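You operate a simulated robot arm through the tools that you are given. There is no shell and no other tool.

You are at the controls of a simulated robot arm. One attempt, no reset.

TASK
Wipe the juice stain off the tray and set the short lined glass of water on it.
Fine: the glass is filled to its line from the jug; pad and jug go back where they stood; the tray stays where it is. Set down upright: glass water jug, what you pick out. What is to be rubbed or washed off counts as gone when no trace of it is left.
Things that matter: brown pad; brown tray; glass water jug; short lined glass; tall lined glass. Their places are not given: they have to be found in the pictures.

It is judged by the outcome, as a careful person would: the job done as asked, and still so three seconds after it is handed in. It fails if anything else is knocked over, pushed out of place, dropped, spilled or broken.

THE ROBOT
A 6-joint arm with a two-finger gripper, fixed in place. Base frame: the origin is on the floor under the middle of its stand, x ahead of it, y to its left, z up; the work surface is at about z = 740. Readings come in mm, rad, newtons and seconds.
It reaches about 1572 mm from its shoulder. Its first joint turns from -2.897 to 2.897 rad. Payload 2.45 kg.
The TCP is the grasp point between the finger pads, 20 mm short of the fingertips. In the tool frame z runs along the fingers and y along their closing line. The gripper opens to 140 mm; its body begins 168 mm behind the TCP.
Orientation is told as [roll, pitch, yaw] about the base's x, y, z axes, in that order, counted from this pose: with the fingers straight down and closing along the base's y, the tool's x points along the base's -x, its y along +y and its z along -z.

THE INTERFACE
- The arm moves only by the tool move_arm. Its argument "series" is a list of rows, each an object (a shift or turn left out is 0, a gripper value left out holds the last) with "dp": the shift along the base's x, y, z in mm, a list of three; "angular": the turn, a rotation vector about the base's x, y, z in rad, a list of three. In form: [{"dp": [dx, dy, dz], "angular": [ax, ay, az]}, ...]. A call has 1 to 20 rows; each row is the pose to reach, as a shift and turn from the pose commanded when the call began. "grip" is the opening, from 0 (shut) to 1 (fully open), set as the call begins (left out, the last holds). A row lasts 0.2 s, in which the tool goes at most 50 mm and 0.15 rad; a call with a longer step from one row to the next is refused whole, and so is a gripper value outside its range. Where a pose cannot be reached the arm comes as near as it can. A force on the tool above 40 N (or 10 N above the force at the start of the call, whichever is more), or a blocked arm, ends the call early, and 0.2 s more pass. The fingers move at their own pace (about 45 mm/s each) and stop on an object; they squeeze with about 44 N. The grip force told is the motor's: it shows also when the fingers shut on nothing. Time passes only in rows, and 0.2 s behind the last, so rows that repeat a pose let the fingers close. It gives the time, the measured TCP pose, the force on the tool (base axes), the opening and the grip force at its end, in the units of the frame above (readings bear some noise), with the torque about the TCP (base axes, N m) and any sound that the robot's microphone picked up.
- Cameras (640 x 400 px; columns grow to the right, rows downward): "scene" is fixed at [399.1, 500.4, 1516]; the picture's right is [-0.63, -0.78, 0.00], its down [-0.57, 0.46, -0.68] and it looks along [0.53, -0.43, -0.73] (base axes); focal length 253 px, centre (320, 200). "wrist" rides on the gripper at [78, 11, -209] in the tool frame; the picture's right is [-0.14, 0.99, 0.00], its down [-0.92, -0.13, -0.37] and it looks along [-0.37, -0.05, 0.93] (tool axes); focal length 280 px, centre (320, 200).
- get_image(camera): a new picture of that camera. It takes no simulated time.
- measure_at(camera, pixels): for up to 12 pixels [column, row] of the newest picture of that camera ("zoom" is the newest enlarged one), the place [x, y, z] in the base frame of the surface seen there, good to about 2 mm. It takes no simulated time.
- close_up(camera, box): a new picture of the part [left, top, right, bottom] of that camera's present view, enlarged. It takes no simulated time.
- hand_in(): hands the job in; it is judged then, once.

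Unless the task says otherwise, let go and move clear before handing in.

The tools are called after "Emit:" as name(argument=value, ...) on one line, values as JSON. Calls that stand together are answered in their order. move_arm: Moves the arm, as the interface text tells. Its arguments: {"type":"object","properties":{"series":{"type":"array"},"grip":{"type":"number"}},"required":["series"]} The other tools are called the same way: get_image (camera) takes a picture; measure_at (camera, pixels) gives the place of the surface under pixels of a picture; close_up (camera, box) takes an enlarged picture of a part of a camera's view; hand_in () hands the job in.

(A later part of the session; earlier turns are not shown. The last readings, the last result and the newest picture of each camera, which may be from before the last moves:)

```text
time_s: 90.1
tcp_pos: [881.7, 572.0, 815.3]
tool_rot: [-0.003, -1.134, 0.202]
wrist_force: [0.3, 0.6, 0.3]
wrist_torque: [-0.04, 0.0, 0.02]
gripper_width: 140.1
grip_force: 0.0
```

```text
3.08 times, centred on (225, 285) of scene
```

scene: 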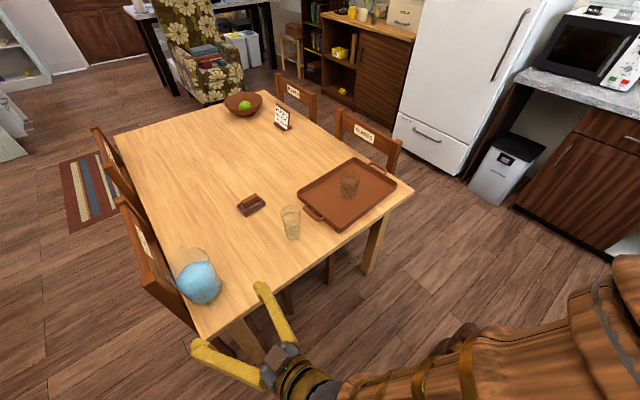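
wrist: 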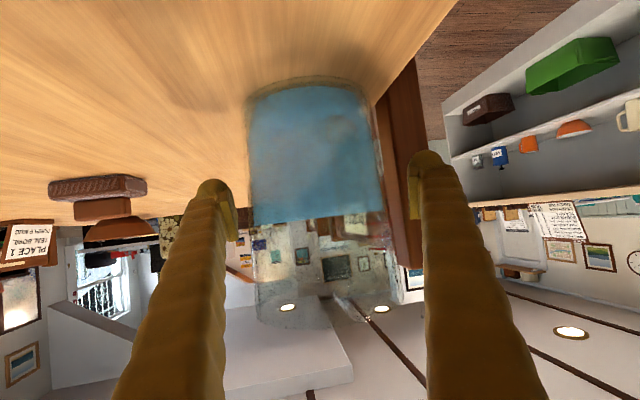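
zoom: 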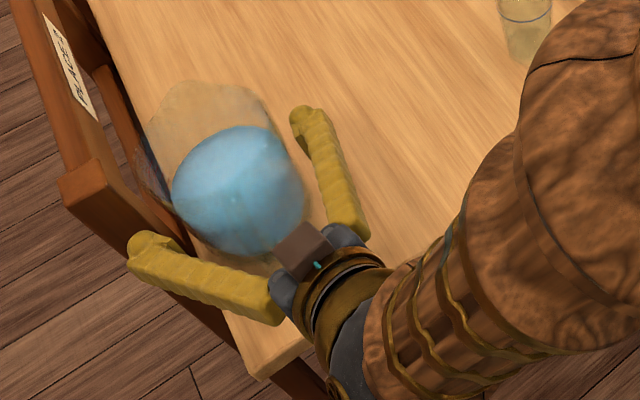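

The jug is well centred between the fingers (248–382 between 237 and 410 in the wrist view). I'll nudge forward 3 mm, then close.

Emit:
move_arm(series=[{"dp": [2.7, 0.5, -1.3]}, {"dp": [2.7, 0.5, -1.3]}])

Emit:
move_arm(series=[{"dp": [0, 0, 0]}, {"dp": [0, 0, 0]}, {"dp": [0, 0, 0]}, {"dp": [0, 0, 0]}, {"dp": [0, 0, 0]}], grip=0.6)

Emit:
get_image(camera="wrist")

Emit:
close_up(camera="scene", box=[130, 220, 320, 350])

```text
time_s: 90.7
tcp_pos: [885.7, 572.0, 815.7]
tool_rot: [-0.001, -1.135, 0.2]
wrist_force: [-0.4, 0.5, 0.5]
wrist_torque: [-0.02, -0.05, -0.01]
gripper_width: 139.8
grip_force: 0.1
```

```text
time_s: 91.9
tcp_pos: [884.8, 571.5, 814.3]
tool_rot: [0.0, -1.134, 0.2]
wrist_force: [-2.8, -2.7, 2.2]
wrist_torque: [0.12, -0.31, -0.04]
gripper_width: 115.1
grip_force: 43.7
```

```text
taken
```

wrist: 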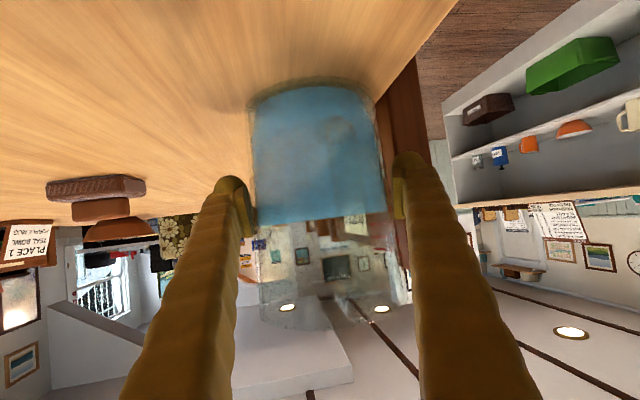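

```text
3.08 times, centred on (225, 285) of scene
```

zoom: 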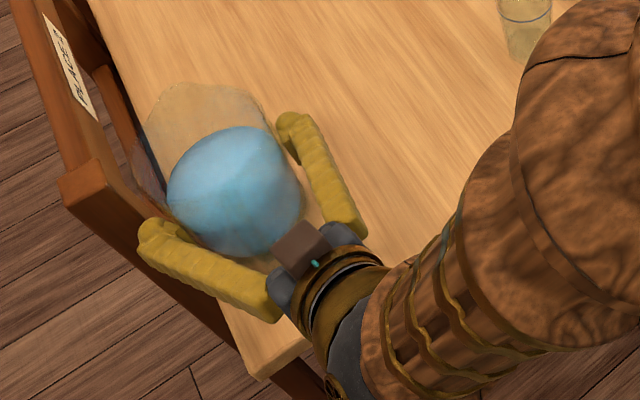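

The fingers hold the jug at 115 mm with full grip force; it shifted perhaps 4 mm toward +y while closing, which I'll correct on return. I'll lift slowly by 60 mm and check the hold.

Emit:
move_arm(series=[{"dp": [0, 0, 2]}, {"dp": [0, 0, 5]}, {"dp": [0, 0, 10]}, {"dp": [0, 0, 18]}, {"dp": [0, 0, 28]}, {"dp": [0, 0, 40]}, {"dp": [0, 0, 52]}, {"dp": [0, 0, 60]}, {"dp": [0, 0, 60]}])

Emit:
get_image(camera="wrist")

Emit:
close_up(camera="scene", box=[130, 220, 320, 350])

```text
time_s: 93.9
tcp_pos: [885.5, 572.8, 874.8]
tool_rot: [-0.002, -1.136, 0.203]
wrist_force: [-0.1, 1.2, -11.0]
wrist_torque: [0.01, 0.01, 0.01]
gripper_width: 112.5
grip_force: 43.7
```

```text
taken
```

wrist: 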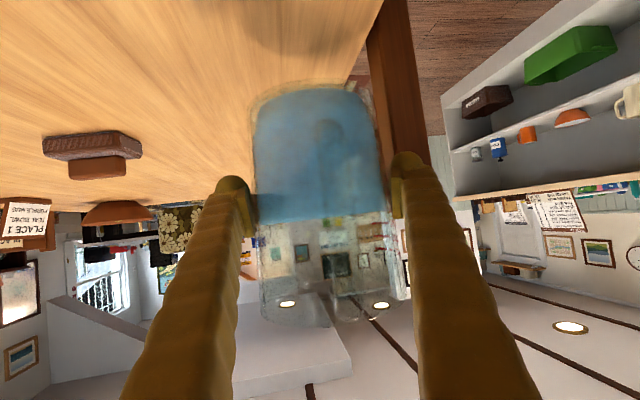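

```text
3.08 times, centred on (225, 285) of scene
```

zoom: 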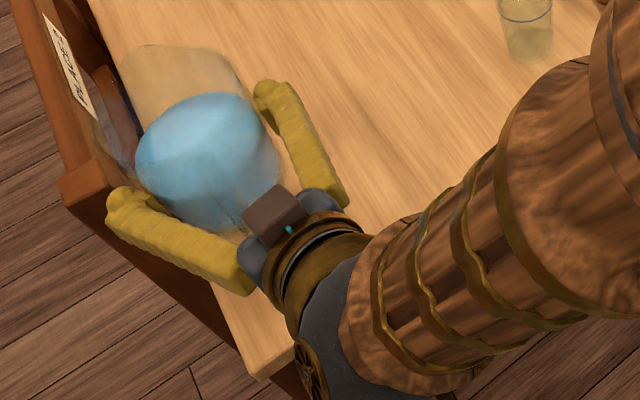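

The jug is held with 11 N of weight and no twisting. I'll raise it further and draw it back to x≈745, clear of the chair and the tall glass.

Emit:
move_arm(series=[{"dp": [0, 0, 8]}, {"dp": [0, 0, 20]}, {"dp": [0, 0, 35]}, {"dp": [-3, 0, 50]}, {"dp": [-10, 0, 63]}, {"dp": [-22, 0, 72]}, {"dp": [-38, 0, 75]}, {"dp": [-56, 0, 75]}, {"dp": [-75, 0, 75]}, {"dp": [-94, 0, 75]}, {"dp": [-112, 0, 75]}, {"dp": [-127, 0, 75]}, {"dp": [-136, 0, 75]}, {"dp": [-140, 0, 75]}, {"dp": [-140, 0, 75]}])

Emit:
get_image(camera="scene")

Emit:
get_image(camera="wrist")

```text
time_s: 97.1
tcp_pos: [746.1, 572.1, 950.6]
tool_rot: [-0.002, -1.135, 0.203]
wrist_force: [-0.5, -0.7, -11.4]
wrist_torque: [0.0, -0.03, -0.02]
gripper_width: 112.2
grip_force: 43.6
```

```text
taken
```

scene: 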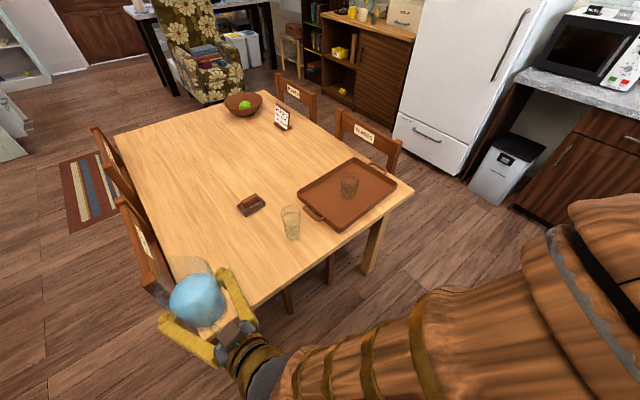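

```text
taken
```

wrist: 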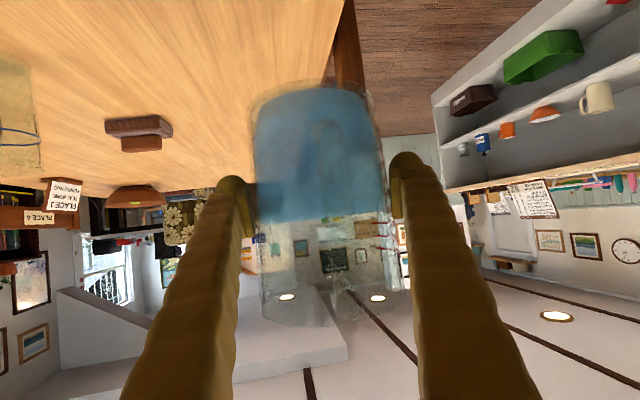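

The jug is clear of the chair and held steadily. I'll enlarge both views to check its uprightness and its spout direction.

Emit:
close_up(camera="wrist", box=[225, 60, 425, 340])

Emit:
close_up(camera="scene", box=[140, 240, 280, 380])

```text
1.43 times, centred on (325, 200) of wrist
```

zoom: 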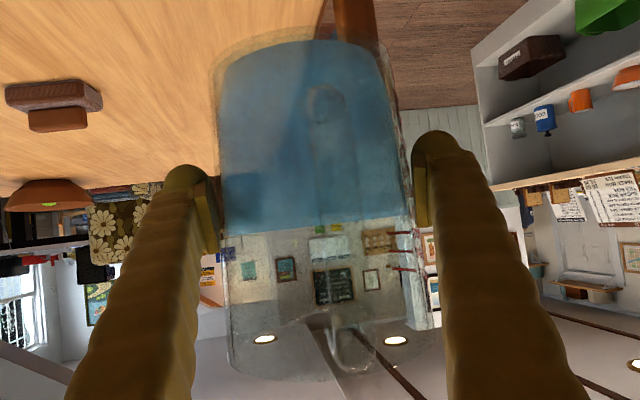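

```text
2.86 times, centred on (210, 310) of scene
```

zoom: 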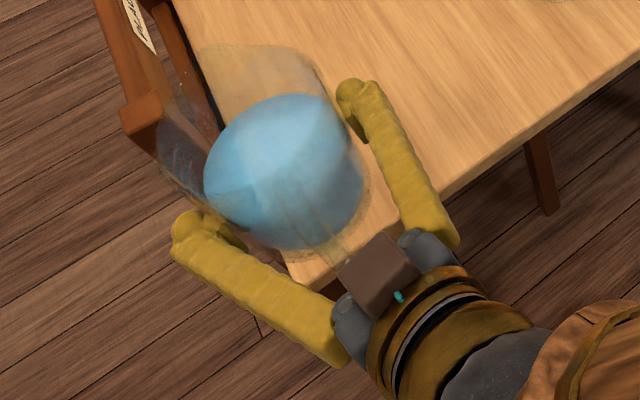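

The jug hangs upright, its spout apparently toward the upper left of the scene zoom (+x). I'll measure rim points to pin down the lip relative to the TCP.

Emit:
measure_at(camera="zoom", pixels=[[200, 55], [207, 48], [220, 45], [250, 45], [280, 48], [305, 56], [320, 75], [200, 75], [195, 62], [215, 110], [285, 100], [340, 240]])

Emit:
close_up(camera="scene", box=[165, 245, 235, 325])

```text
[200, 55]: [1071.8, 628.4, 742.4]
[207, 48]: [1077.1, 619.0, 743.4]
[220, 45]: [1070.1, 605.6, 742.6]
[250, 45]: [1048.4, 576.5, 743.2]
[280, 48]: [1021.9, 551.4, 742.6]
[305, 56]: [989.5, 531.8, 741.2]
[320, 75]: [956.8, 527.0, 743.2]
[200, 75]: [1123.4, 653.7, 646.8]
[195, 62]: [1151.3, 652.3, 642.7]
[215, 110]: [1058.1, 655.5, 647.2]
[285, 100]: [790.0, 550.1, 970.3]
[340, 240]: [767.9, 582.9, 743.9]
```

```text
5.00 times, centred on (200, 285) of scene
```

zoom: 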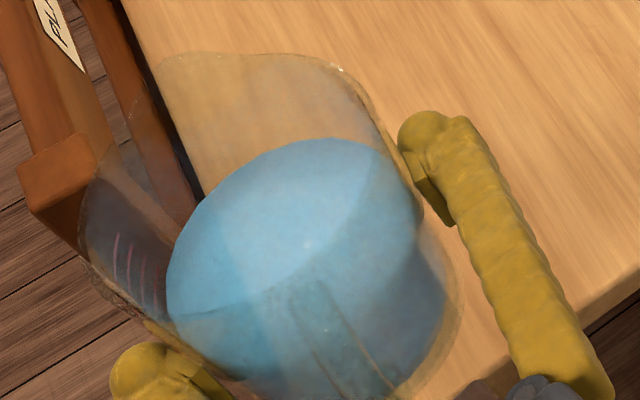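

The spout lip works out to about 74 mm ahead of and 85 mm above the TCP, pointing at azimuth ≈ -4°. I'll carry the jug upright toward the tray in smooth moves along x≈750, well clear of the tall glass.

Emit:
move_arm(series=[{"dp": [0, -5, 0]}, {"dp": [0, -17, 0]}, {"dp": [0, -37, 0]}, {"dp": [0, -65, 0]}, {"dp": [0, -97, 0]}, {"dp": [0, -129, 0]}, {"dp": [0, -161, 0]}, {"dp": [0, -193, 0]}, {"dp": [0, -225, 0]}, {"dp": [0, -257, 0]}, {"dp": [0, -285, 0]}, {"dp": [0, -305, 0]}, {"dp": [0, -317, 0]}, {"dp": [0, -322, 0]}, {"dp": [0, -322, 0]}])

Emit:
get_image(camera="scene")

```text
time_s: 100.3
tcp_pos: [748.9, 248.0, 956.0]
tool_rot: [-0.055, -1.128, 0.249]
wrist_force: [-0.6, -0.9, -11.9]
wrist_torque: [0.01, -0.01, 0.01]
gripper_width: 111.9
grip_force: 43.8
out of reach, approached as far as the arm can: row 13, 14, 15
```

```text
taken
```

scene: 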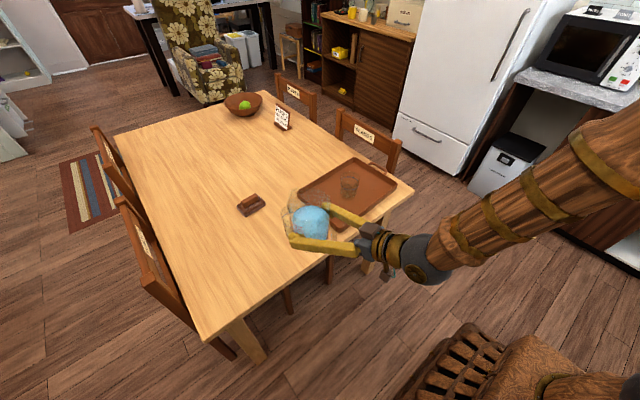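

The arm ran out of reach near y≈250 with the wrist drawn in close, tipping the tool slightly (rot -0.055). I'll step back +y to a reachable pose, then pre-tilt the jug modestly (well short of pouring) so the wrist sits farther out.

Emit:
move_arm(series=[{"dp": [0, 10, 0]}, {"dp": [0, 28, 0]}, {"dp": [0, 45, 0]}, {"dp": [0, 55, 0]}, {"dp": [0, 55, 0]}])

```text
time_s: 101.5
tcp_pos: [748.3, 304.0, 955.0]
tool_rot: [-0.002, -1.134, 0.202]
wrist_force: [-0.1, -0.3, -12.1]
wrist_torque: [-0.03, 0.03, 0.0]
gripper_width: 111.9
grip_force: 43.5
```

Back at a reachable pose with the orientation restored. I'll check the water height relative to the TCP for any slip in the grip before tilting.

Emit:
close_up(camera="scene", box=[250, 180, 400, 300])

Emit:
get_image(camera="wrist")

```text
3.33 times, centred on (325, 240) of scene
```

zoom: 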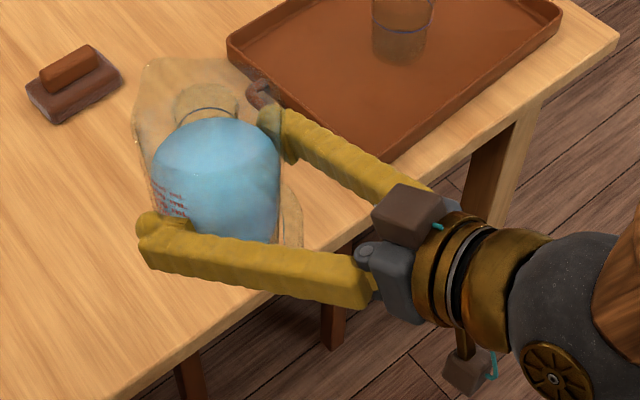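

```text
taken
```

wrist: 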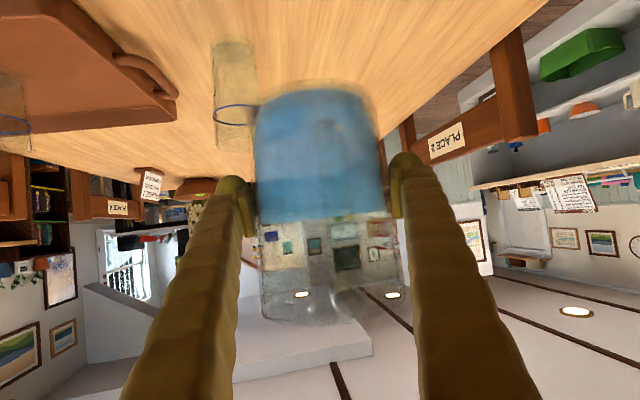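

The jug still looks level in the grip. I'll measure the water surface against the TCP height, and the tall glass's rim.

Emit:
measure_at(camera="zoom", pixels=[[200, 150], [230, 150], [215, 170], [240, 135], [180, 170], [205, 88], [235, 100], [205, 110], [150, 65], [225, 65], [135, 110], [145, 80]])

```text
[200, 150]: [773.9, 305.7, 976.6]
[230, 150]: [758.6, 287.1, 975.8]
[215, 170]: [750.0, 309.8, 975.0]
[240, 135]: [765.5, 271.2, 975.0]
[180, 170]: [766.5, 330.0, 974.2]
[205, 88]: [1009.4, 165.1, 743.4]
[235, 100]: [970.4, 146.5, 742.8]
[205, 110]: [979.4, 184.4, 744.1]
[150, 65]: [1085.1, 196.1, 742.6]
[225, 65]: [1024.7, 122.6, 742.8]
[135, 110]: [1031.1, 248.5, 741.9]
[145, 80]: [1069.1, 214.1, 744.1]
```

Water reads z≈975, i.e. 20 mm above the TCP as at the grasp, so no slip. I'll now pre-tilt the jug by 0.38 rad toward its spout, slowly.

Emit:
move_arm(series=[{"dp": [0, 0, 0], "angular": [0.0031, 0.04, 0]}, {"dp": [0, 0, 0], "angular": [0.0077, 0.1, 0]}, {"dp": [0, 0, 0], "angular": [0.0131, 0.17, 0]}, {"dp": [0, 0, 0], "angular": [0.0185, 0.24, 0]}, {"dp": [0, 0, 0], "angular": [0.0239, 0.31, 0]}, {"dp": [0, 0, 0], "angular": [0.0277, 0.36, 0]}, {"dp": [0, 0, 0], "angular": [0.0293, 0.38, 0]}, {"dp": [0, 0, 0], "angular": [0.0293, 0.38, 0]}])

Emit:
close_up(camera="scene", box=[250, 180, 400, 300])

```text
time_s: 103.3
tcp_pos: [748.1, 304.8, 955.3]
tool_rot: [0.138, -0.761, 0.084]
wrist_force: [0.3, -0.2, -11.9]
wrist_torque: [0.0, -0.01, 0.01]
gripper_width: 111.7
grip_force: 43.6
```

```text
3.33 times, centred on (325, 240) of scene
```

zoom: 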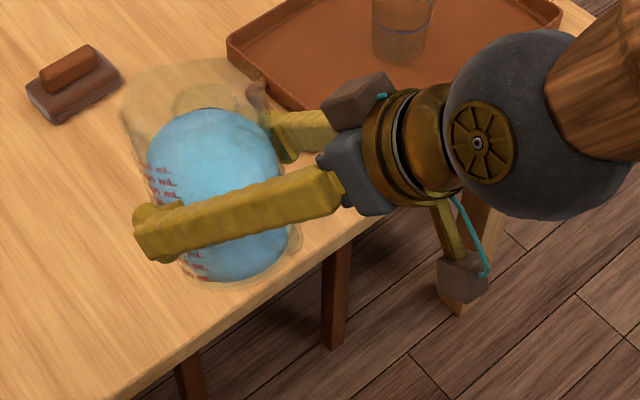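

The jug is tilted about 22° with the water well below the lip. I'll carry it the remaining 360 mm in y toward the tray with a gentle profile.

Emit:
move_arm(series=[{"dp": [0, -6, 0]}, {"dp": [0, -20, 0]}, {"dp": [0, -42, 0]}, {"dp": [0, -72, 0]}, {"dp": [0, -107, 0]}, {"dp": [0, -142, 0]}, {"dp": [2, -177, 0]}, {"dp": [4, -212, 0]}, {"dp": [6, -247, 0]}, {"dp": [8, -282, 0]}, {"dp": [10, -312, 0]}, {"dp": [11, -336, 0]}, {"dp": [12, -352, 0]}, {"dp": [12, -361, 0]}, {"dp": [12, -361, 0]}])

Emit:
get_image(camera="scene")

Emit:
get_image(camera="wrist")

```text
time_s: 106.5
tcp_pos: [759.0, 90.2, 969.6]
tool_rot: [0.104, -0.741, -0.067]
wrist_force: [-0.4, -0.8, -11.6]
wrist_torque: [-0.02, 0.1, 0.01]
gripper_width: 108.5
grip_force: 44.0
out of reach, approached as far as the arm can: row 4, 5, 6, 7, 8, 9, 10, 11, 12, 13, 14, 15
```

```text
taken
```

scene: 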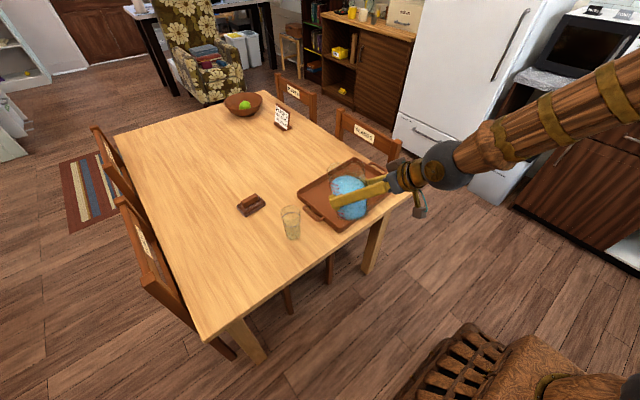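

```text
taken
```

wrist: 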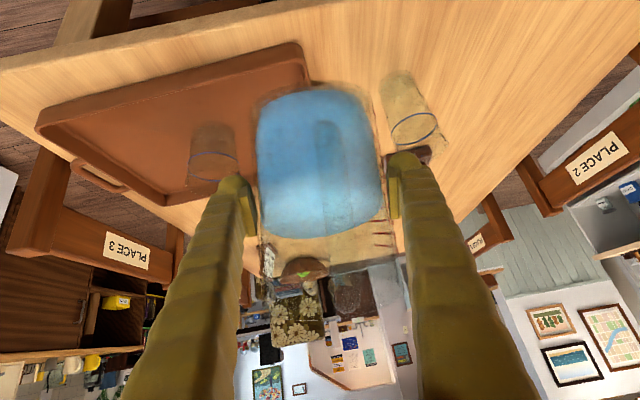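

The arm again ran out of reach, stopping at (759,90) with the yaw drifting to about -0.07 and the grip width now 108.5 mm. Before anything else I'll look closely at how the jug sits in the fingers.

Emit:
close_up(camera="scene", box=[280, 140, 430, 240])

Emit:
close_up(camera="wrist", box=[220, 60, 440, 320])

```text
4.00 times, centred on (355, 190) of scene
```

zoom: 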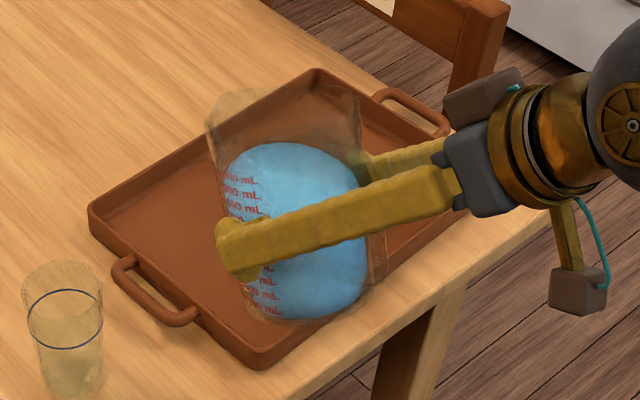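

```text
1.54 times, centred on (330, 190) of wrist
```

zoom: 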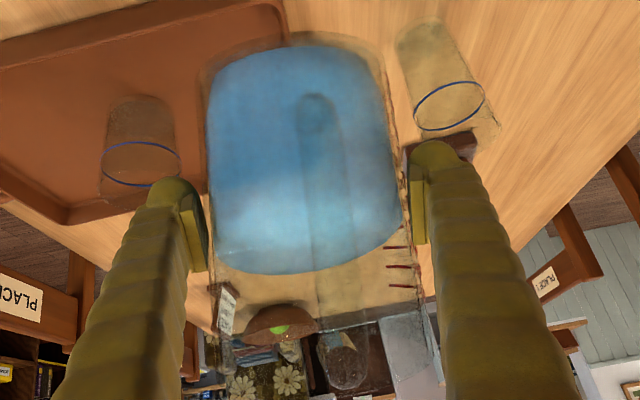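

The jug's seating looks unchanged; the limit seems to be the wrist crossing its forearm line as y decreases. I'll yaw the tool by -0.35 rad about the vertical here (jug tilt unchanged) to move away from that limit.

Emit:
move_arm(series=[{"dp": [0, 0, 0], "angular": [0, 0, -0.06]}, {"dp": [0, 0, 0], "angular": [0, 0, -0.14]}, {"dp": [0, 0, 0], "angular": [0, 0, -0.22]}, {"dp": [0, 0, 0], "angular": [0, 0, -0.3]}, {"dp": [0, 0, 0], "angular": [0, 0, -0.35]}, {"dp": [0, 0, 0], "angular": [0, 0, -0.35]}])

Emit:
get_image(camera="scene")

```text
time_s: 107.9
tcp_pos: [759.4, 88.5, 971.6]
tool_rot: [0.104, -0.744, -0.418]
wrist_force: [1.0, -0.3, -11.6]
wrist_torque: [0.0, 0.09, 0.04]
gripper_width: 108.2
grip_force: 44.2
```

```text
taken
```

scene: 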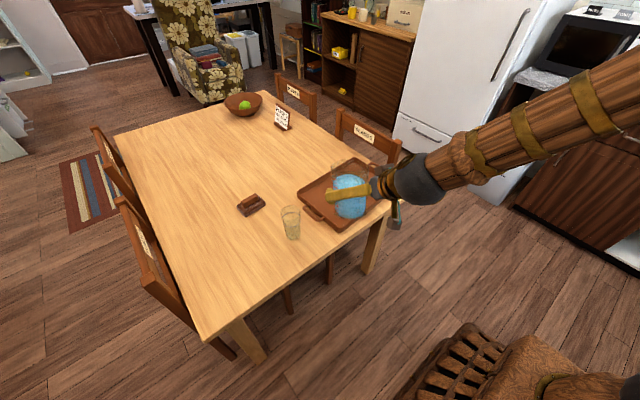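

The yawed pose is fully reachable. I'll now move to the pre-pour position near (799,5,930), tilting to about 34° toward the glass (azimuth -33°), still short of pouring.

Emit:
move_arm(series=[{"dp": [3, -6, -3], "angular": [0.014, 0.016, 0.0025]}, {"dp": [9, -20, -10], "angular": [0.035, 0.039, 0.006]}, {"dp": [17, -36, -18], "angular": [0.06, 0.067, 0.0105]}, {"dp": [25, -53, -26], "angular": [0.087, 0.098, 0.015]}, {"dp": [32, -68, -33], "angular": [0.112, 0.126, 0.0195]}, {"dp": [37, -78, -38], "angular": [0.13, 0.146, 0.0225]}, {"dp": [39.5, -83.5, -41], "angular": [0.139, 0.156, 0.0244]}, {"dp": [39.5, -83.5, -41], "angular": [0.139, 0.156, 0.0244]}])

Emit:
get_image(camera="scene")

Emit:
close_up(camera="scene", box=[290, 130, 410, 230])

Emit:
get_image(camera="wrist")

```text
time_s: 109.7
tcp_pos: [800.6, 3.1, 930.3]
tool_rot: [0.182, -0.543, -0.439]
wrist_force: [0.7, 1.4, -10.7]
wrist_torque: [-0.01, 0.06, -0.02]
gripper_width: 108.2
grip_force: 44.1
```

```text
taken
```

scene: 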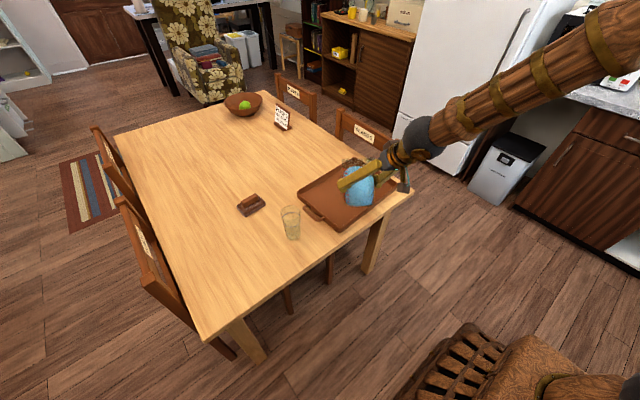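

```text
4.00 times, centred on (350, 180) of scene
```

zoom: 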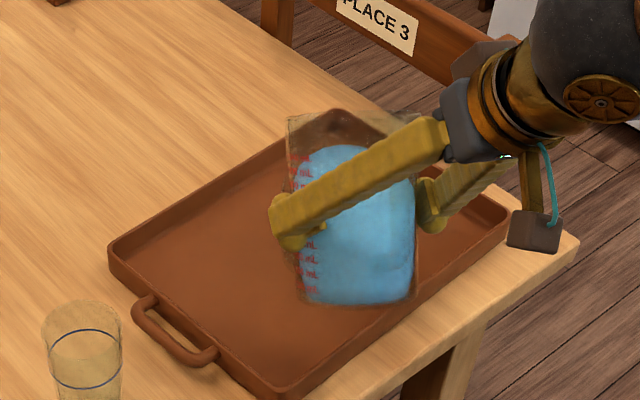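

```text
taken
```

wrist: 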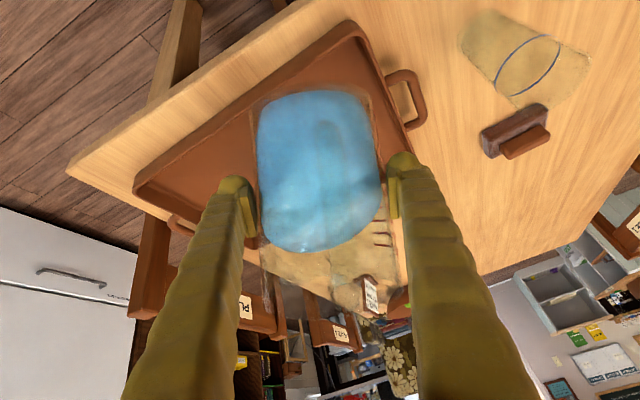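

No reach limits this time, and the glass is hidden behind the jug in the scene view. I'll zoom in to locate the spout lip and compare with my predicted position.

Emit:
close_up(camera="scene", box=[335, 145, 385, 185])

Emit:
close_up(camera="wrist", box=[220, 60, 440, 330])

```text
10.00 times, centred on (360, 165) of scene
```

zoom: 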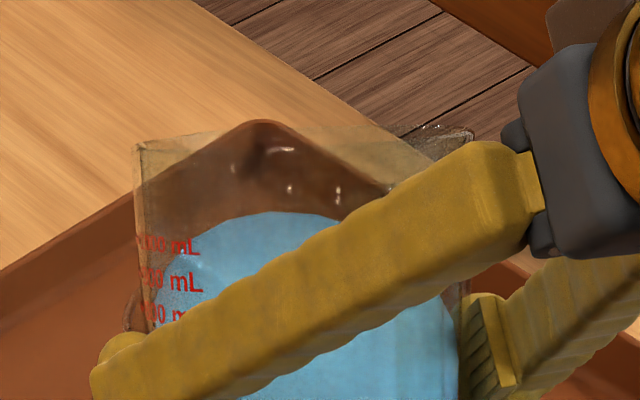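

```text
1.48 times, centred on (330, 195) of wrist
```

zoom: 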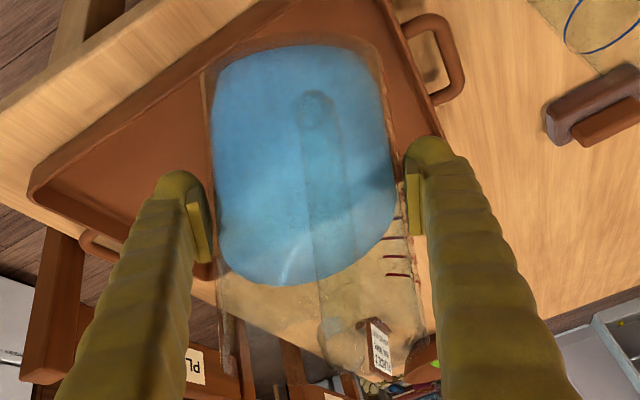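

The rim's centre in the zoom at (303,139) matches my prediction to about 2 px, so the jug model holds. I'll lower to z≈893 and tilt to about 40°, just short of flowing.

Emit:
move_arm(series=[{"dp": [0, 0, -8], "angular": [0.0109, 0.0168, 0]}, {"dp": [0, 0, -18], "angular": [0.0218, 0.0336, 0]}, {"dp": [0, 0, -28], "angular": [0.0354, 0.0545, 0]}, {"dp": [0, 0, -34], "angular": [0.0463, 0.0713, 0]}, {"dp": [0, 0, -37], "angular": [0.0545, 0.0839, 0]}, {"dp": [0, 0, -37], "angular": [0.0545, 0.0839, 0]}])

Emit:
close_up(camera="scene", box=[300, 140, 400, 220])

```text
time_s: 111.1
tcp_pos: [801.0, 2.9, 893.5]
tool_rot: [0.196, -0.442, -0.446]
wrist_force: [0.5, 0.6, -12.1]
wrist_torque: [0.03, 0.09, 0.0]
gripper_width: 107.9
grip_force: 43.9
```

```text
5.00 times, centred on (350, 180) of scene
```

zoom: 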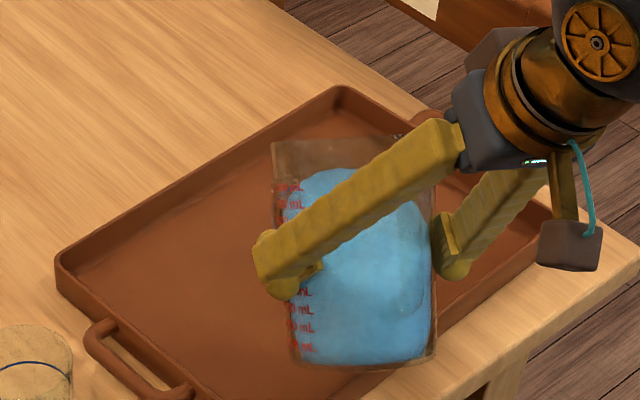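

The jug now hides the glass from the scene camera, so I could not see the pour. I'll raise and ease the tilt back to 34°, then swing the jug around the glass so the scene camera can see it.

Emit:
move_arm(series=[{"dp": [0, 0, 3], "angular": [-0.0109, -0.0168, 0]}, {"dp": [0, 0, 12], "angular": [-0.0218, -0.0336, 0]}, {"dp": [0, 0, 22], "angular": [-0.0354, -0.0545, 0]}, {"dp": [0, 0, 32], "angular": [-0.0463, -0.0713, 0]}, {"dp": [0, 0, 37], "angular": [-0.0545, -0.0839, 0]}, {"dp": [0, 0, 37], "angular": [-0.0545, -0.0839, 0]}])

```text
time_s: 112.5
tcp_pos: [798.6, 2.6, 931.6]
tool_rot: [0.181, -0.543, -0.44]
wrist_force: [0.1, -1.4, -12.3]
wrist_torque: [0.03, 0.09, 0.0]
gripper_width: 107.9
grip_force: 43.8
```

Back at 34° tilt and z≈931. I'll swing the jug about the glass's axis by +0.2 rad first and watch for reach warnings.

Emit:
move_arm(series=[{"dp": [-3.2, -5.6, 0], "angular": [0, 0, 0.05]}, {"dp": [-6.3, -11.3, 0], "angular": [0, 0, 0.1]}, {"dp": [-9, -17.2, 0], "angular": [0, 0, 0.15]}, {"dp": [-11.5, -23.2, 0], "angular": [0, 0, 0.2]}, {"dp": [-11.5, -23.2, 0], "angular": [0, 0, 0.2]}])

```text
time_s: 113.7
tcp_pos: [788.0, -16.9, 928.4]
tool_rot: [0.177, -0.535, -0.263]
wrist_force: [0.1, -0.2, -11.6]
wrist_torque: [-0.03, 0.08, -0.03]
gripper_width: 107.9
grip_force: 43.8
out of reach, approached as far as the arm can: row 3, 4
```

The swing hit the limit at about this yaw, with only slight drift. I'll look at what the scene camera now sees of the glass.

Emit:
close_up(camera="scene", box=[300, 140, 400, 220])

```text
5.00 times, centred on (350, 180) of scene
```

zoom: 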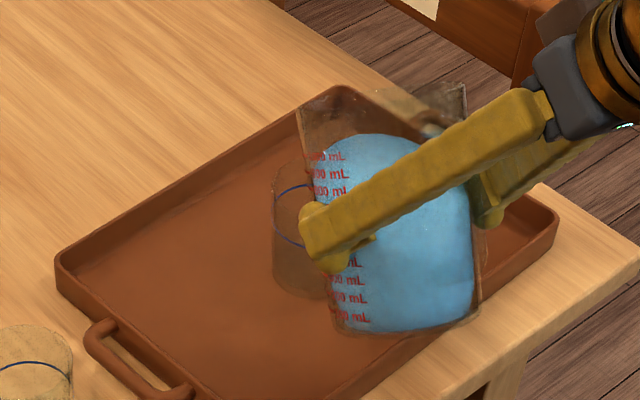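

The left part of the glass and its line at zoom (275–310,185–240) are now visible beside the jug, so I can watch the level. I'll lower to z≈893 and tilt to 40° from here.

Emit:
move_arm(series=[{"dp": [0, 0, -8], "angular": [0.0078, 0.0184, 0]}, {"dp": [0, 0, -18], "angular": [0.0156, 0.0368, 0]}, {"dp": [0, 0, -28], "angular": [0.0252, 0.0599, 0]}, {"dp": [0, 0, -34], "angular": [0.033, 0.0783, 0]}, {"dp": [0, 0, -36], "angular": [0.0389, 0.0921, 0]}, {"dp": [0, 0, -36], "angular": [0.0389, 0.0921, 0]}])

Emit:
close_up(camera="scene", box=[300, 140, 400, 220])

```text
time_s: 115.1
tcp_pos: [788.8, -19.2, 895.7]
tool_rot: [0.199, -0.444, -0.25]
wrist_force: [0.6, -0.5, -12.5]
wrist_torque: [-0.01, 0.1, 0.02]
gripper_width: 107.5
grip_force: 44.0
```

```text
5.00 times, centred on (350, 180) of scene
```

zoom: 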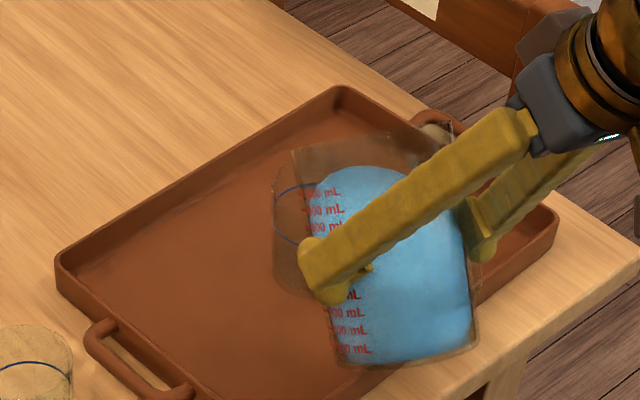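

All fine at 40° with no flow. I'll tilt another 0.06 rad, hold briefly and look for water in the glass.

Emit:
move_arm(series=[{"dp": [0, 0, 0], "angular": [0.0117, 0.0276, 0]}, {"dp": [0, 0, 0], "angular": [0.0233, 0.0553, 0]}, {"dp": [0, 0, 0], "angular": [0.0233, 0.0553, 0]}])

Emit:
close_up(camera="scene", box=[320, 150, 380, 200])

```text
time_s: 115.9
tcp_pos: [788.8, -18.3, 894.7]
tool_rot: [0.207, -0.384, -0.251]
wrist_force: [-0.5, 0.0, -11.8]
wrist_torque: [-0.01, 0.08, 0.02]
gripper_width: 108.0
grip_force: 44.2
```

```text
8.00 times, centred on (350, 175) of scene
```

zoom: 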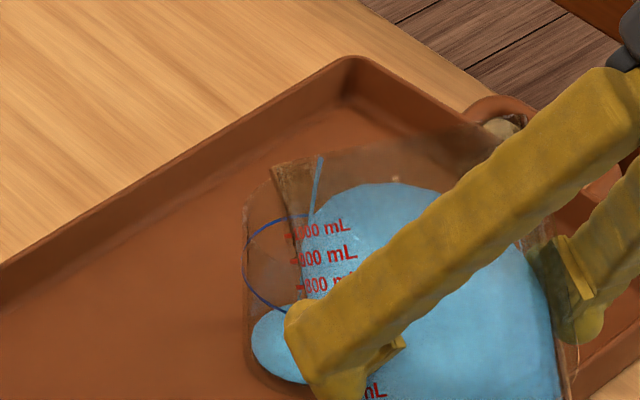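

Water is flowing: the thin stream at zoom (318,185) falls inside the glass and there's a blue layer at its bottom. I'll hold this tilt for a few rows and watch.

Emit:
move_arm(series=[{"dp": [0, 0, 0]}, {"dp": [0, 0, 0]}])

Emit:
close_up(camera="scene", box=[320, 150, 380, 200])

```text
time_s: 116.5
tcp_pos: [787.9, -20.2, 894.1]
tool_rot: [0.209, -0.384, -0.252]
wrist_force: [0.3, 0.0, -11.3]
wrist_torque: [-0.01, 0.06, -0.02]
gripper_width: 107.9
grip_force: 43.8
```

```text
8.00 times, centred on (350, 175) of scene
```

zoom: 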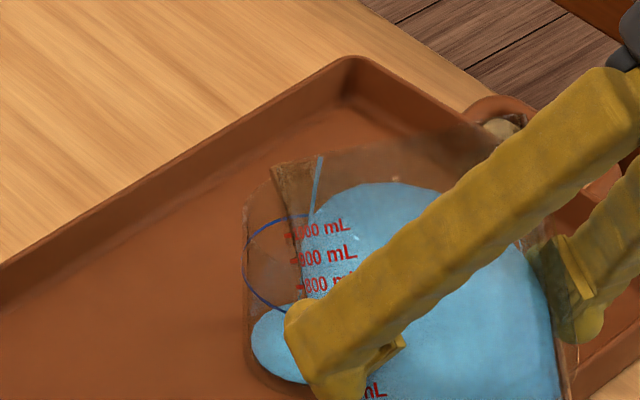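

The level is rising slowly. I'll measure the water surface height in the glass.

Emit:
measure_at(camera="zoom", pixels=[[275, 330], [270, 345], [285, 360], [265, 355], [280, 315], [255, 260]])

```text
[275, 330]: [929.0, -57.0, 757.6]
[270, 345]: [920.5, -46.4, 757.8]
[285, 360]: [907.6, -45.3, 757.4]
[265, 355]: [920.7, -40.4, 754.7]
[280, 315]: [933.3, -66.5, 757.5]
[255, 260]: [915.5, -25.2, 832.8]
```

Water stands at z≈757.5 with the line at 811.8. The flow is weakening, so I'll tilt 0.04 rad more and hold a few rows.

Emit:
move_arm(series=[{"dp": [0, 0, 0], "angular": [0.0078, 0.0184, 0]}, {"dp": [0, 0, 0], "angular": [0.0156, 0.0368, 0]}, {"dp": [0, 0, 0], "angular": [0.0156, 0.0368, 0]}])

Emit:
close_up(camera="scene", box=[320, 150, 380, 200])

Emit:
measure_at(camera="zoom", pixels=[[275, 330], [270, 345], [285, 360], [280, 315], [265, 320]])

```text
time_s: 117.3
tcp_pos: [788.1, -18.6, 894.9]
tool_rot: [0.217, -0.347, -0.253]
wrist_force: [0.5, 0.5, -11.1]
wrist_torque: [0.04, 0.07, -0.01]
gripper_width: 107.9
grip_force: 44.5
```

```text
8.00 times, centred on (350, 175) of scene
```

zoom: 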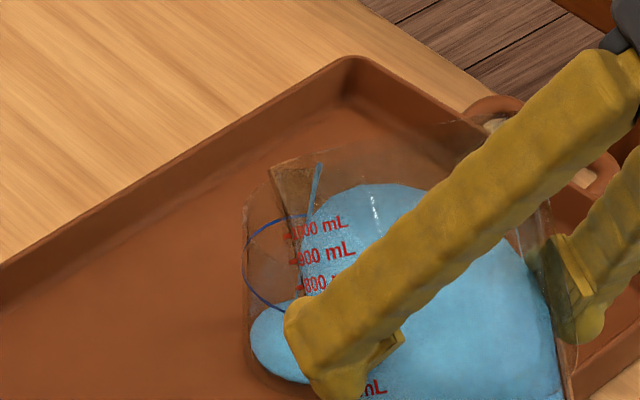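

```text
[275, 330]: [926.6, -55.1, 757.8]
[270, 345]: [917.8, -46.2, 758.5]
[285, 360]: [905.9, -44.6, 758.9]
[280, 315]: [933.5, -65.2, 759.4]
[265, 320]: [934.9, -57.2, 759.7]
```

The level is at about z 759 and the stream still falls inside the glass. I'll tilt another 0.05 rad and hold longer.

Emit:
move_arm(series=[{"dp": [0, 0, 0], "angular": [0.0097, 0.023, 0]}, {"dp": [0, 0, 0], "angular": [0.0195, 0.0461, 0]}, {"dp": [0, 0, 0], "angular": [0.0195, 0.0461, 0]}, {"dp": [0, 0, 0], "angular": [0.0195, 0.0461, 0]}, {"dp": [0, 0, 0], "angular": [0.0195, 0.0461, 0]}])

Emit:
close_up(camera="scene", box=[320, 150, 380, 200])

Emit:
measure_at(camera="zoom", pixels=[[275, 330], [270, 345], [285, 360], [280, 315], [265, 320]])

```text
time_s: 118.5
tcp_pos: [788.9, -18.6, 893.5]
tool_rot: [0.221, -0.295, -0.256]
wrist_force: [0.1, 0.6, -10.5]
wrist_torque: [-0.02, 0.06, -0.02]
gripper_width: 107.6
grip_force: 44.3
```

```text
8.00 times, centred on (350, 175) of scene
```

zoom: 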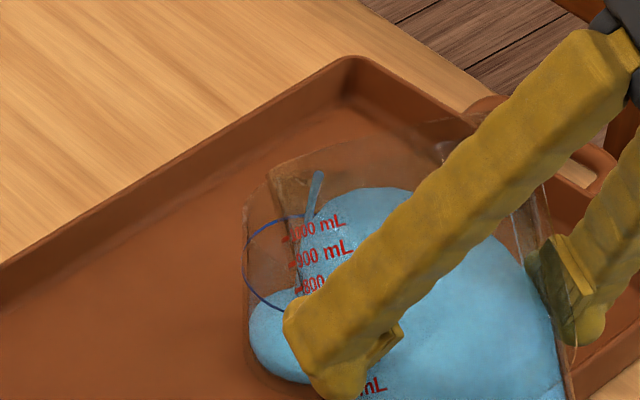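

```text
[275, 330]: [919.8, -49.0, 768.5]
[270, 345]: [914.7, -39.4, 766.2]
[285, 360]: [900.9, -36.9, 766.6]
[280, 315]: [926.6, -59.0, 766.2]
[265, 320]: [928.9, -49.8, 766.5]
```

Level is now z≈766.5. I'll tilt another 0.05 rad and hold again.

Emit:
move_arm(series=[{"dp": [0, 0, 0], "angular": [0.0097, 0.023, 0]}, {"dp": [0, 0, 0], "angular": [0.0195, 0.0461, 0]}, {"dp": [0, 0, 0], "angular": [0.0195, 0.0461, 0]}, {"dp": [0, 0, 0], "angular": [0.0195, 0.0461, 0]}, {"dp": [0, 0, 0], "angular": [0.0195, 0.0461, 0]}])

Emit:
close_up(camera="scene", box=[320, 150, 380, 200])

Emit:
measure_at(camera="zoom", pixels=[[275, 330], [270, 340], [260, 335], [280, 310], [265, 315]])

```text
time_s: 119.7
tcp_pos: [789.0, -18.9, 893.3]
tool_rot: [0.23, -0.246, -0.259]
wrist_force: [0.9, -0.2, -11.1]
wrist_torque: [-0.01, 0.06, -0.02]
gripper_width: 107.9
grip_force: 43.8
```

```text
8.00 times, centred on (350, 175) of scene
```

zoom: 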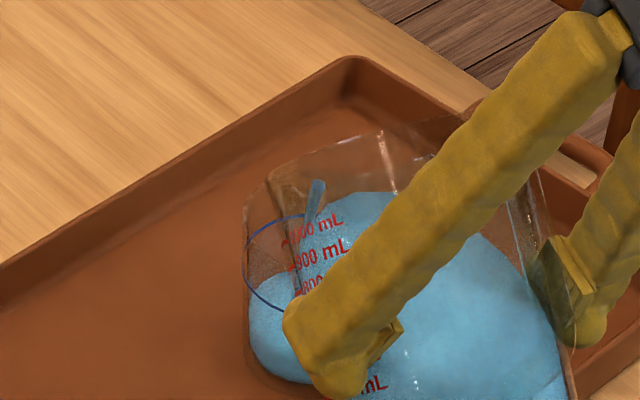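

```text
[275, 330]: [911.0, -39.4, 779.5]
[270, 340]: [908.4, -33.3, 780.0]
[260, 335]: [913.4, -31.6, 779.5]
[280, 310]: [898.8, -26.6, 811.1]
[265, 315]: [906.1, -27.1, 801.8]
```

The water is visibly higher. I'll measure nearer the visible surface, above the front ring arc.

Emit:
measure_at(camera="zoom", pixels=[[280, 285], [290, 282], [268, 285], [285, 295], [275, 278], [260, 280], [300, 300]])

Emit:
close_up(camera="scene", box=[335, 165, 365, 200])

```text
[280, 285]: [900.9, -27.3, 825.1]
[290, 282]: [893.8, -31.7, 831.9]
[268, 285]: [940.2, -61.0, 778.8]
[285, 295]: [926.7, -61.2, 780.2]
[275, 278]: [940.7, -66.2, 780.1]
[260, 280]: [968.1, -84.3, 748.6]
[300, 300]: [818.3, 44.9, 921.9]
```

```text
11.43 times, centred on (350, 182) of scene
```

zoom: 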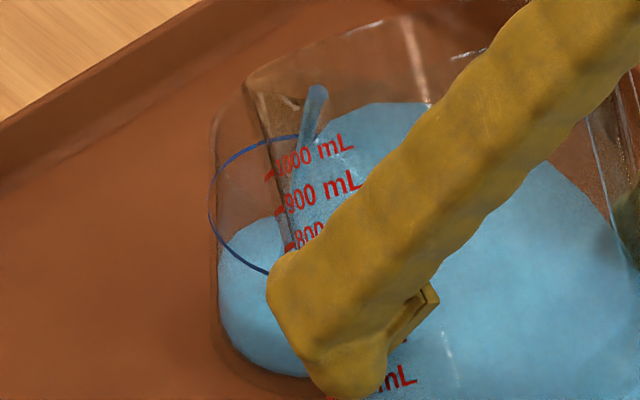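

Surface is at z≈780, 32 mm below the line. I'll hold the tilt for a few rows to see how the flow tapers.

Emit:
move_arm(series=[{"dp": [0, 0, 0]}, {"dp": [0, 0, 0]}, {"dp": [0, 0, 0]}])

Emit:
close_up(camera="scene", box=[335, 165, 365, 200])

Emit:
measure_at(camera="zoom", pixels=[[245, 230], [255, 222], [262, 235], [270, 220], [240, 240], [265, 245], [272, 228]])

```text
time_s: 120.5
tcp_pos: [788.7, -19.3, 894.4]
tool_rot: [0.231, -0.246, -0.257]
wrist_force: [0.4, -0.7, -11.6]
wrist_torque: [-0.02, 0.02, -0.04]
gripper_width: 107.6
grip_force: 44.0
```

```text
11.43 times, centred on (350, 182) of scene
```

zoom: 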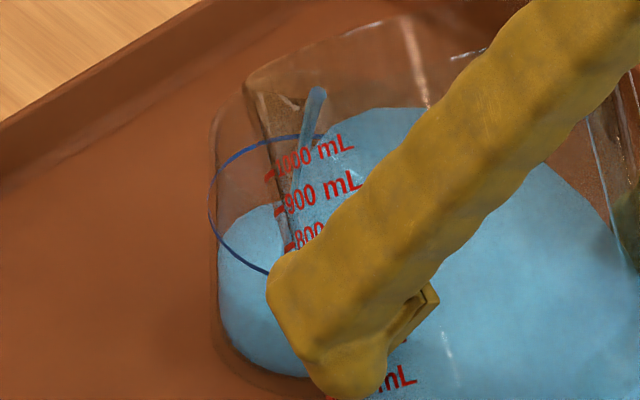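

```text
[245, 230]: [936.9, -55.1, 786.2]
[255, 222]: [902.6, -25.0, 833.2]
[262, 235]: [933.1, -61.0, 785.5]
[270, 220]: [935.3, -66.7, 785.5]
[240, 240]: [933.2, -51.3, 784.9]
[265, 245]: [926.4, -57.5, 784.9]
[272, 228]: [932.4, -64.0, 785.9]
```

Level z≈785.5, rising about 7 mm/s and tapering. I'll hold a further second or so.

Emit:
move_arm(series=[{"dp": [0, 0, 0]}, {"dp": [0, 0, 0]}, {"dp": [0, 0, 0]}, {"dp": [0, 0, 0]}, {"dp": [0, 0, 0]}])

Emit:
close_up(camera="scene", box=[335, 165, 365, 200])

Emit:
measure_at(camera="zoom", pixels=[[245, 230], [262, 225], [270, 215], [240, 220], [265, 245], [272, 228]])

```text
time_s: 121.7
tcp_pos: [788.5, -19.4, 893.9]
tool_rot: [0.23, -0.247, -0.258]
wrist_force: [0.1, -0.8, -10.4]
wrist_torque: [-0.01, 0.05, 0.02]
gripper_width: 107.8
grip_force: 43.9
```

```text
11.43 times, centred on (350, 182) of scene
```

zoom: 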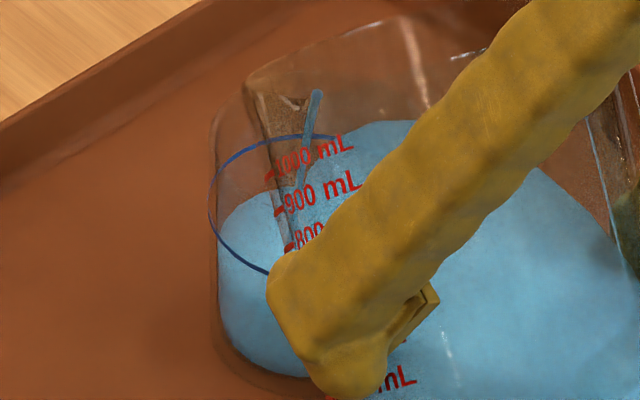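

```text
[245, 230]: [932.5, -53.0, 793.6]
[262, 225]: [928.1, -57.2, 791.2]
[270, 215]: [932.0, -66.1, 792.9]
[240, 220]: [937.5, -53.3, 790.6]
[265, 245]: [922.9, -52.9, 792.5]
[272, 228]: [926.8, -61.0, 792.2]
```

Level z≈792, about 20 mm to go and slowing. I'll tilt another 0.02 rad and hold about a second.

Emit:
move_arm(series=[{"dp": [0, 0, 0], "angular": [0.0078, 0.0184, 0]}, {"dp": [0, 0, 0], "angular": [0.0078, 0.0184, 0]}, {"dp": [0, 0, 0], "angular": [0.0078, 0.0184, 0]}, {"dp": [0, 0, 0], "angular": [0.0078, 0.0184, 0]}, {"dp": [0, 0, 0], "angular": [0.0078, 0.0184, 0]}])

Emit:
close_up(camera="scene", box=[335, 165, 365, 200])

Emit:
measure_at(camera="zoom", pixels=[[245, 215], [262, 225], [270, 205], [240, 210], [255, 235], [272, 220]])

```text
time_s: 122.9
tcp_pos: [788.5, -19.2, 894.1]
tool_rot: [0.231, -0.227, -0.258]
wrist_force: [0.4, -0.5, -11.1]
wrist_torque: [-0.03, 0.05, -0.03]
gripper_width: 107.7
grip_force: 44.0
```

```text
11.43 times, centred on (350, 182) of scene
```

zoom: 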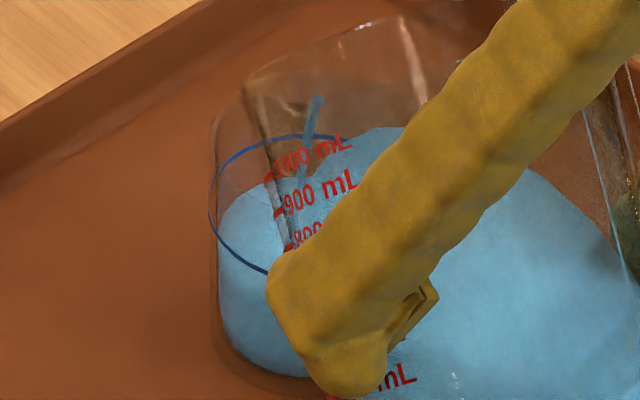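

```text
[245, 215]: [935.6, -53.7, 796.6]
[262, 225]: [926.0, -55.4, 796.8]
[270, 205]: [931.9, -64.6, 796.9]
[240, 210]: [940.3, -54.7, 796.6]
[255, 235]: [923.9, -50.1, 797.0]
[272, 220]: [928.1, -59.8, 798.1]
```

Level z≈797, 15 mm to go. I'll tilt another 0.025 rad and hold about a second.

Emit:
move_arm(series=[{"dp": [0, 0, 0], "angular": [0.0097, 0.023, 0]}, {"dp": [0, 0, 0], "angular": [0.0097, 0.023, 0]}, {"dp": [0, 0, 0], "angular": [0.0097, 0.023, 0]}, {"dp": [0, 0, 0], "angular": [0.0097, 0.023, 0]}, {"dp": [0, 0, 0], "angular": [0.0097, 0.023, 0]}])

Emit:
close_up(camera="scene", box=[335, 165, 365, 200])

Emit:
measure_at(camera="zoom", pixels=[[245, 205], [262, 215], [270, 195], [240, 200], [255, 225], [272, 210]])

```text
time_s: 124.1
tcp_pos: [788.9, -18.9, 894.0]
tool_rot: [0.237, -0.199, -0.259]
wrist_force: [0.6, 1.0, -10.2]
wrist_torque: [-0.03, 0.06, 0.05]
gripper_width: 107.6
grip_force: 43.9
```

```text
11.43 times, centred on (350, 182) of scene
```

zoom: 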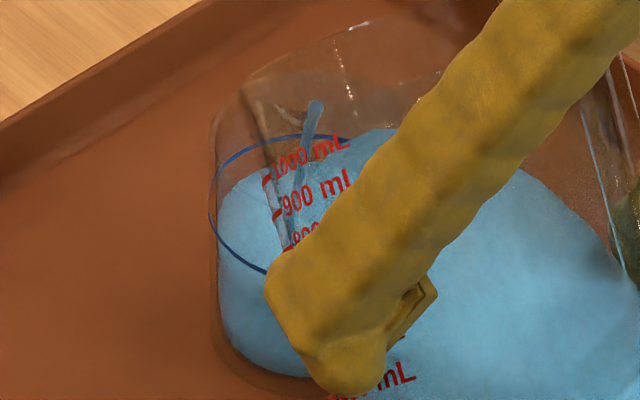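

```text
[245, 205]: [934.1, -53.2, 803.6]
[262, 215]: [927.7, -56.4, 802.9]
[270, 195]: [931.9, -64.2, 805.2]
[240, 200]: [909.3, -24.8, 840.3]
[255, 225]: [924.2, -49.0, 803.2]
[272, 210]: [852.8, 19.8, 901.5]
```

Level z≈803.5, 8 mm to go. I'll hold two more rows only.

Emit:
move_arm(series=[{"dp": [0, 0, 0]}, {"dp": [0, 0, 0]}])

Emit:
close_up(camera="scene", box=[335, 165, 365, 200])

Emit:
measure_at(camera="zoom", pixels=[[245, 200], [262, 210], [250, 190], [240, 205], [255, 225], [235, 215]])

```text
time_s: 124.7
tcp_pos: [788.7, -19.5, 894.5]
tool_rot: [0.236, -0.203, -0.259]
wrist_force: [0.6, 0.1, -10.0]
wrist_torque: [0.0, 0.09, 0.02]
gripper_width: 107.4
grip_force: 44.2
```

```text
11.43 times, centred on (350, 182) of scene
```

zoom: 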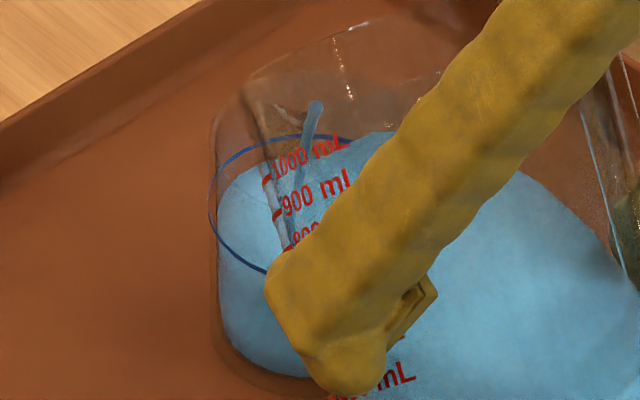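

```text
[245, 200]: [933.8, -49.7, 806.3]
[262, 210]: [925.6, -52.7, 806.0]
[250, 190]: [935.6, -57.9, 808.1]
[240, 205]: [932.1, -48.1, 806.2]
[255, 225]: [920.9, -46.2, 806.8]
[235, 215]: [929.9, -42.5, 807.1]
```

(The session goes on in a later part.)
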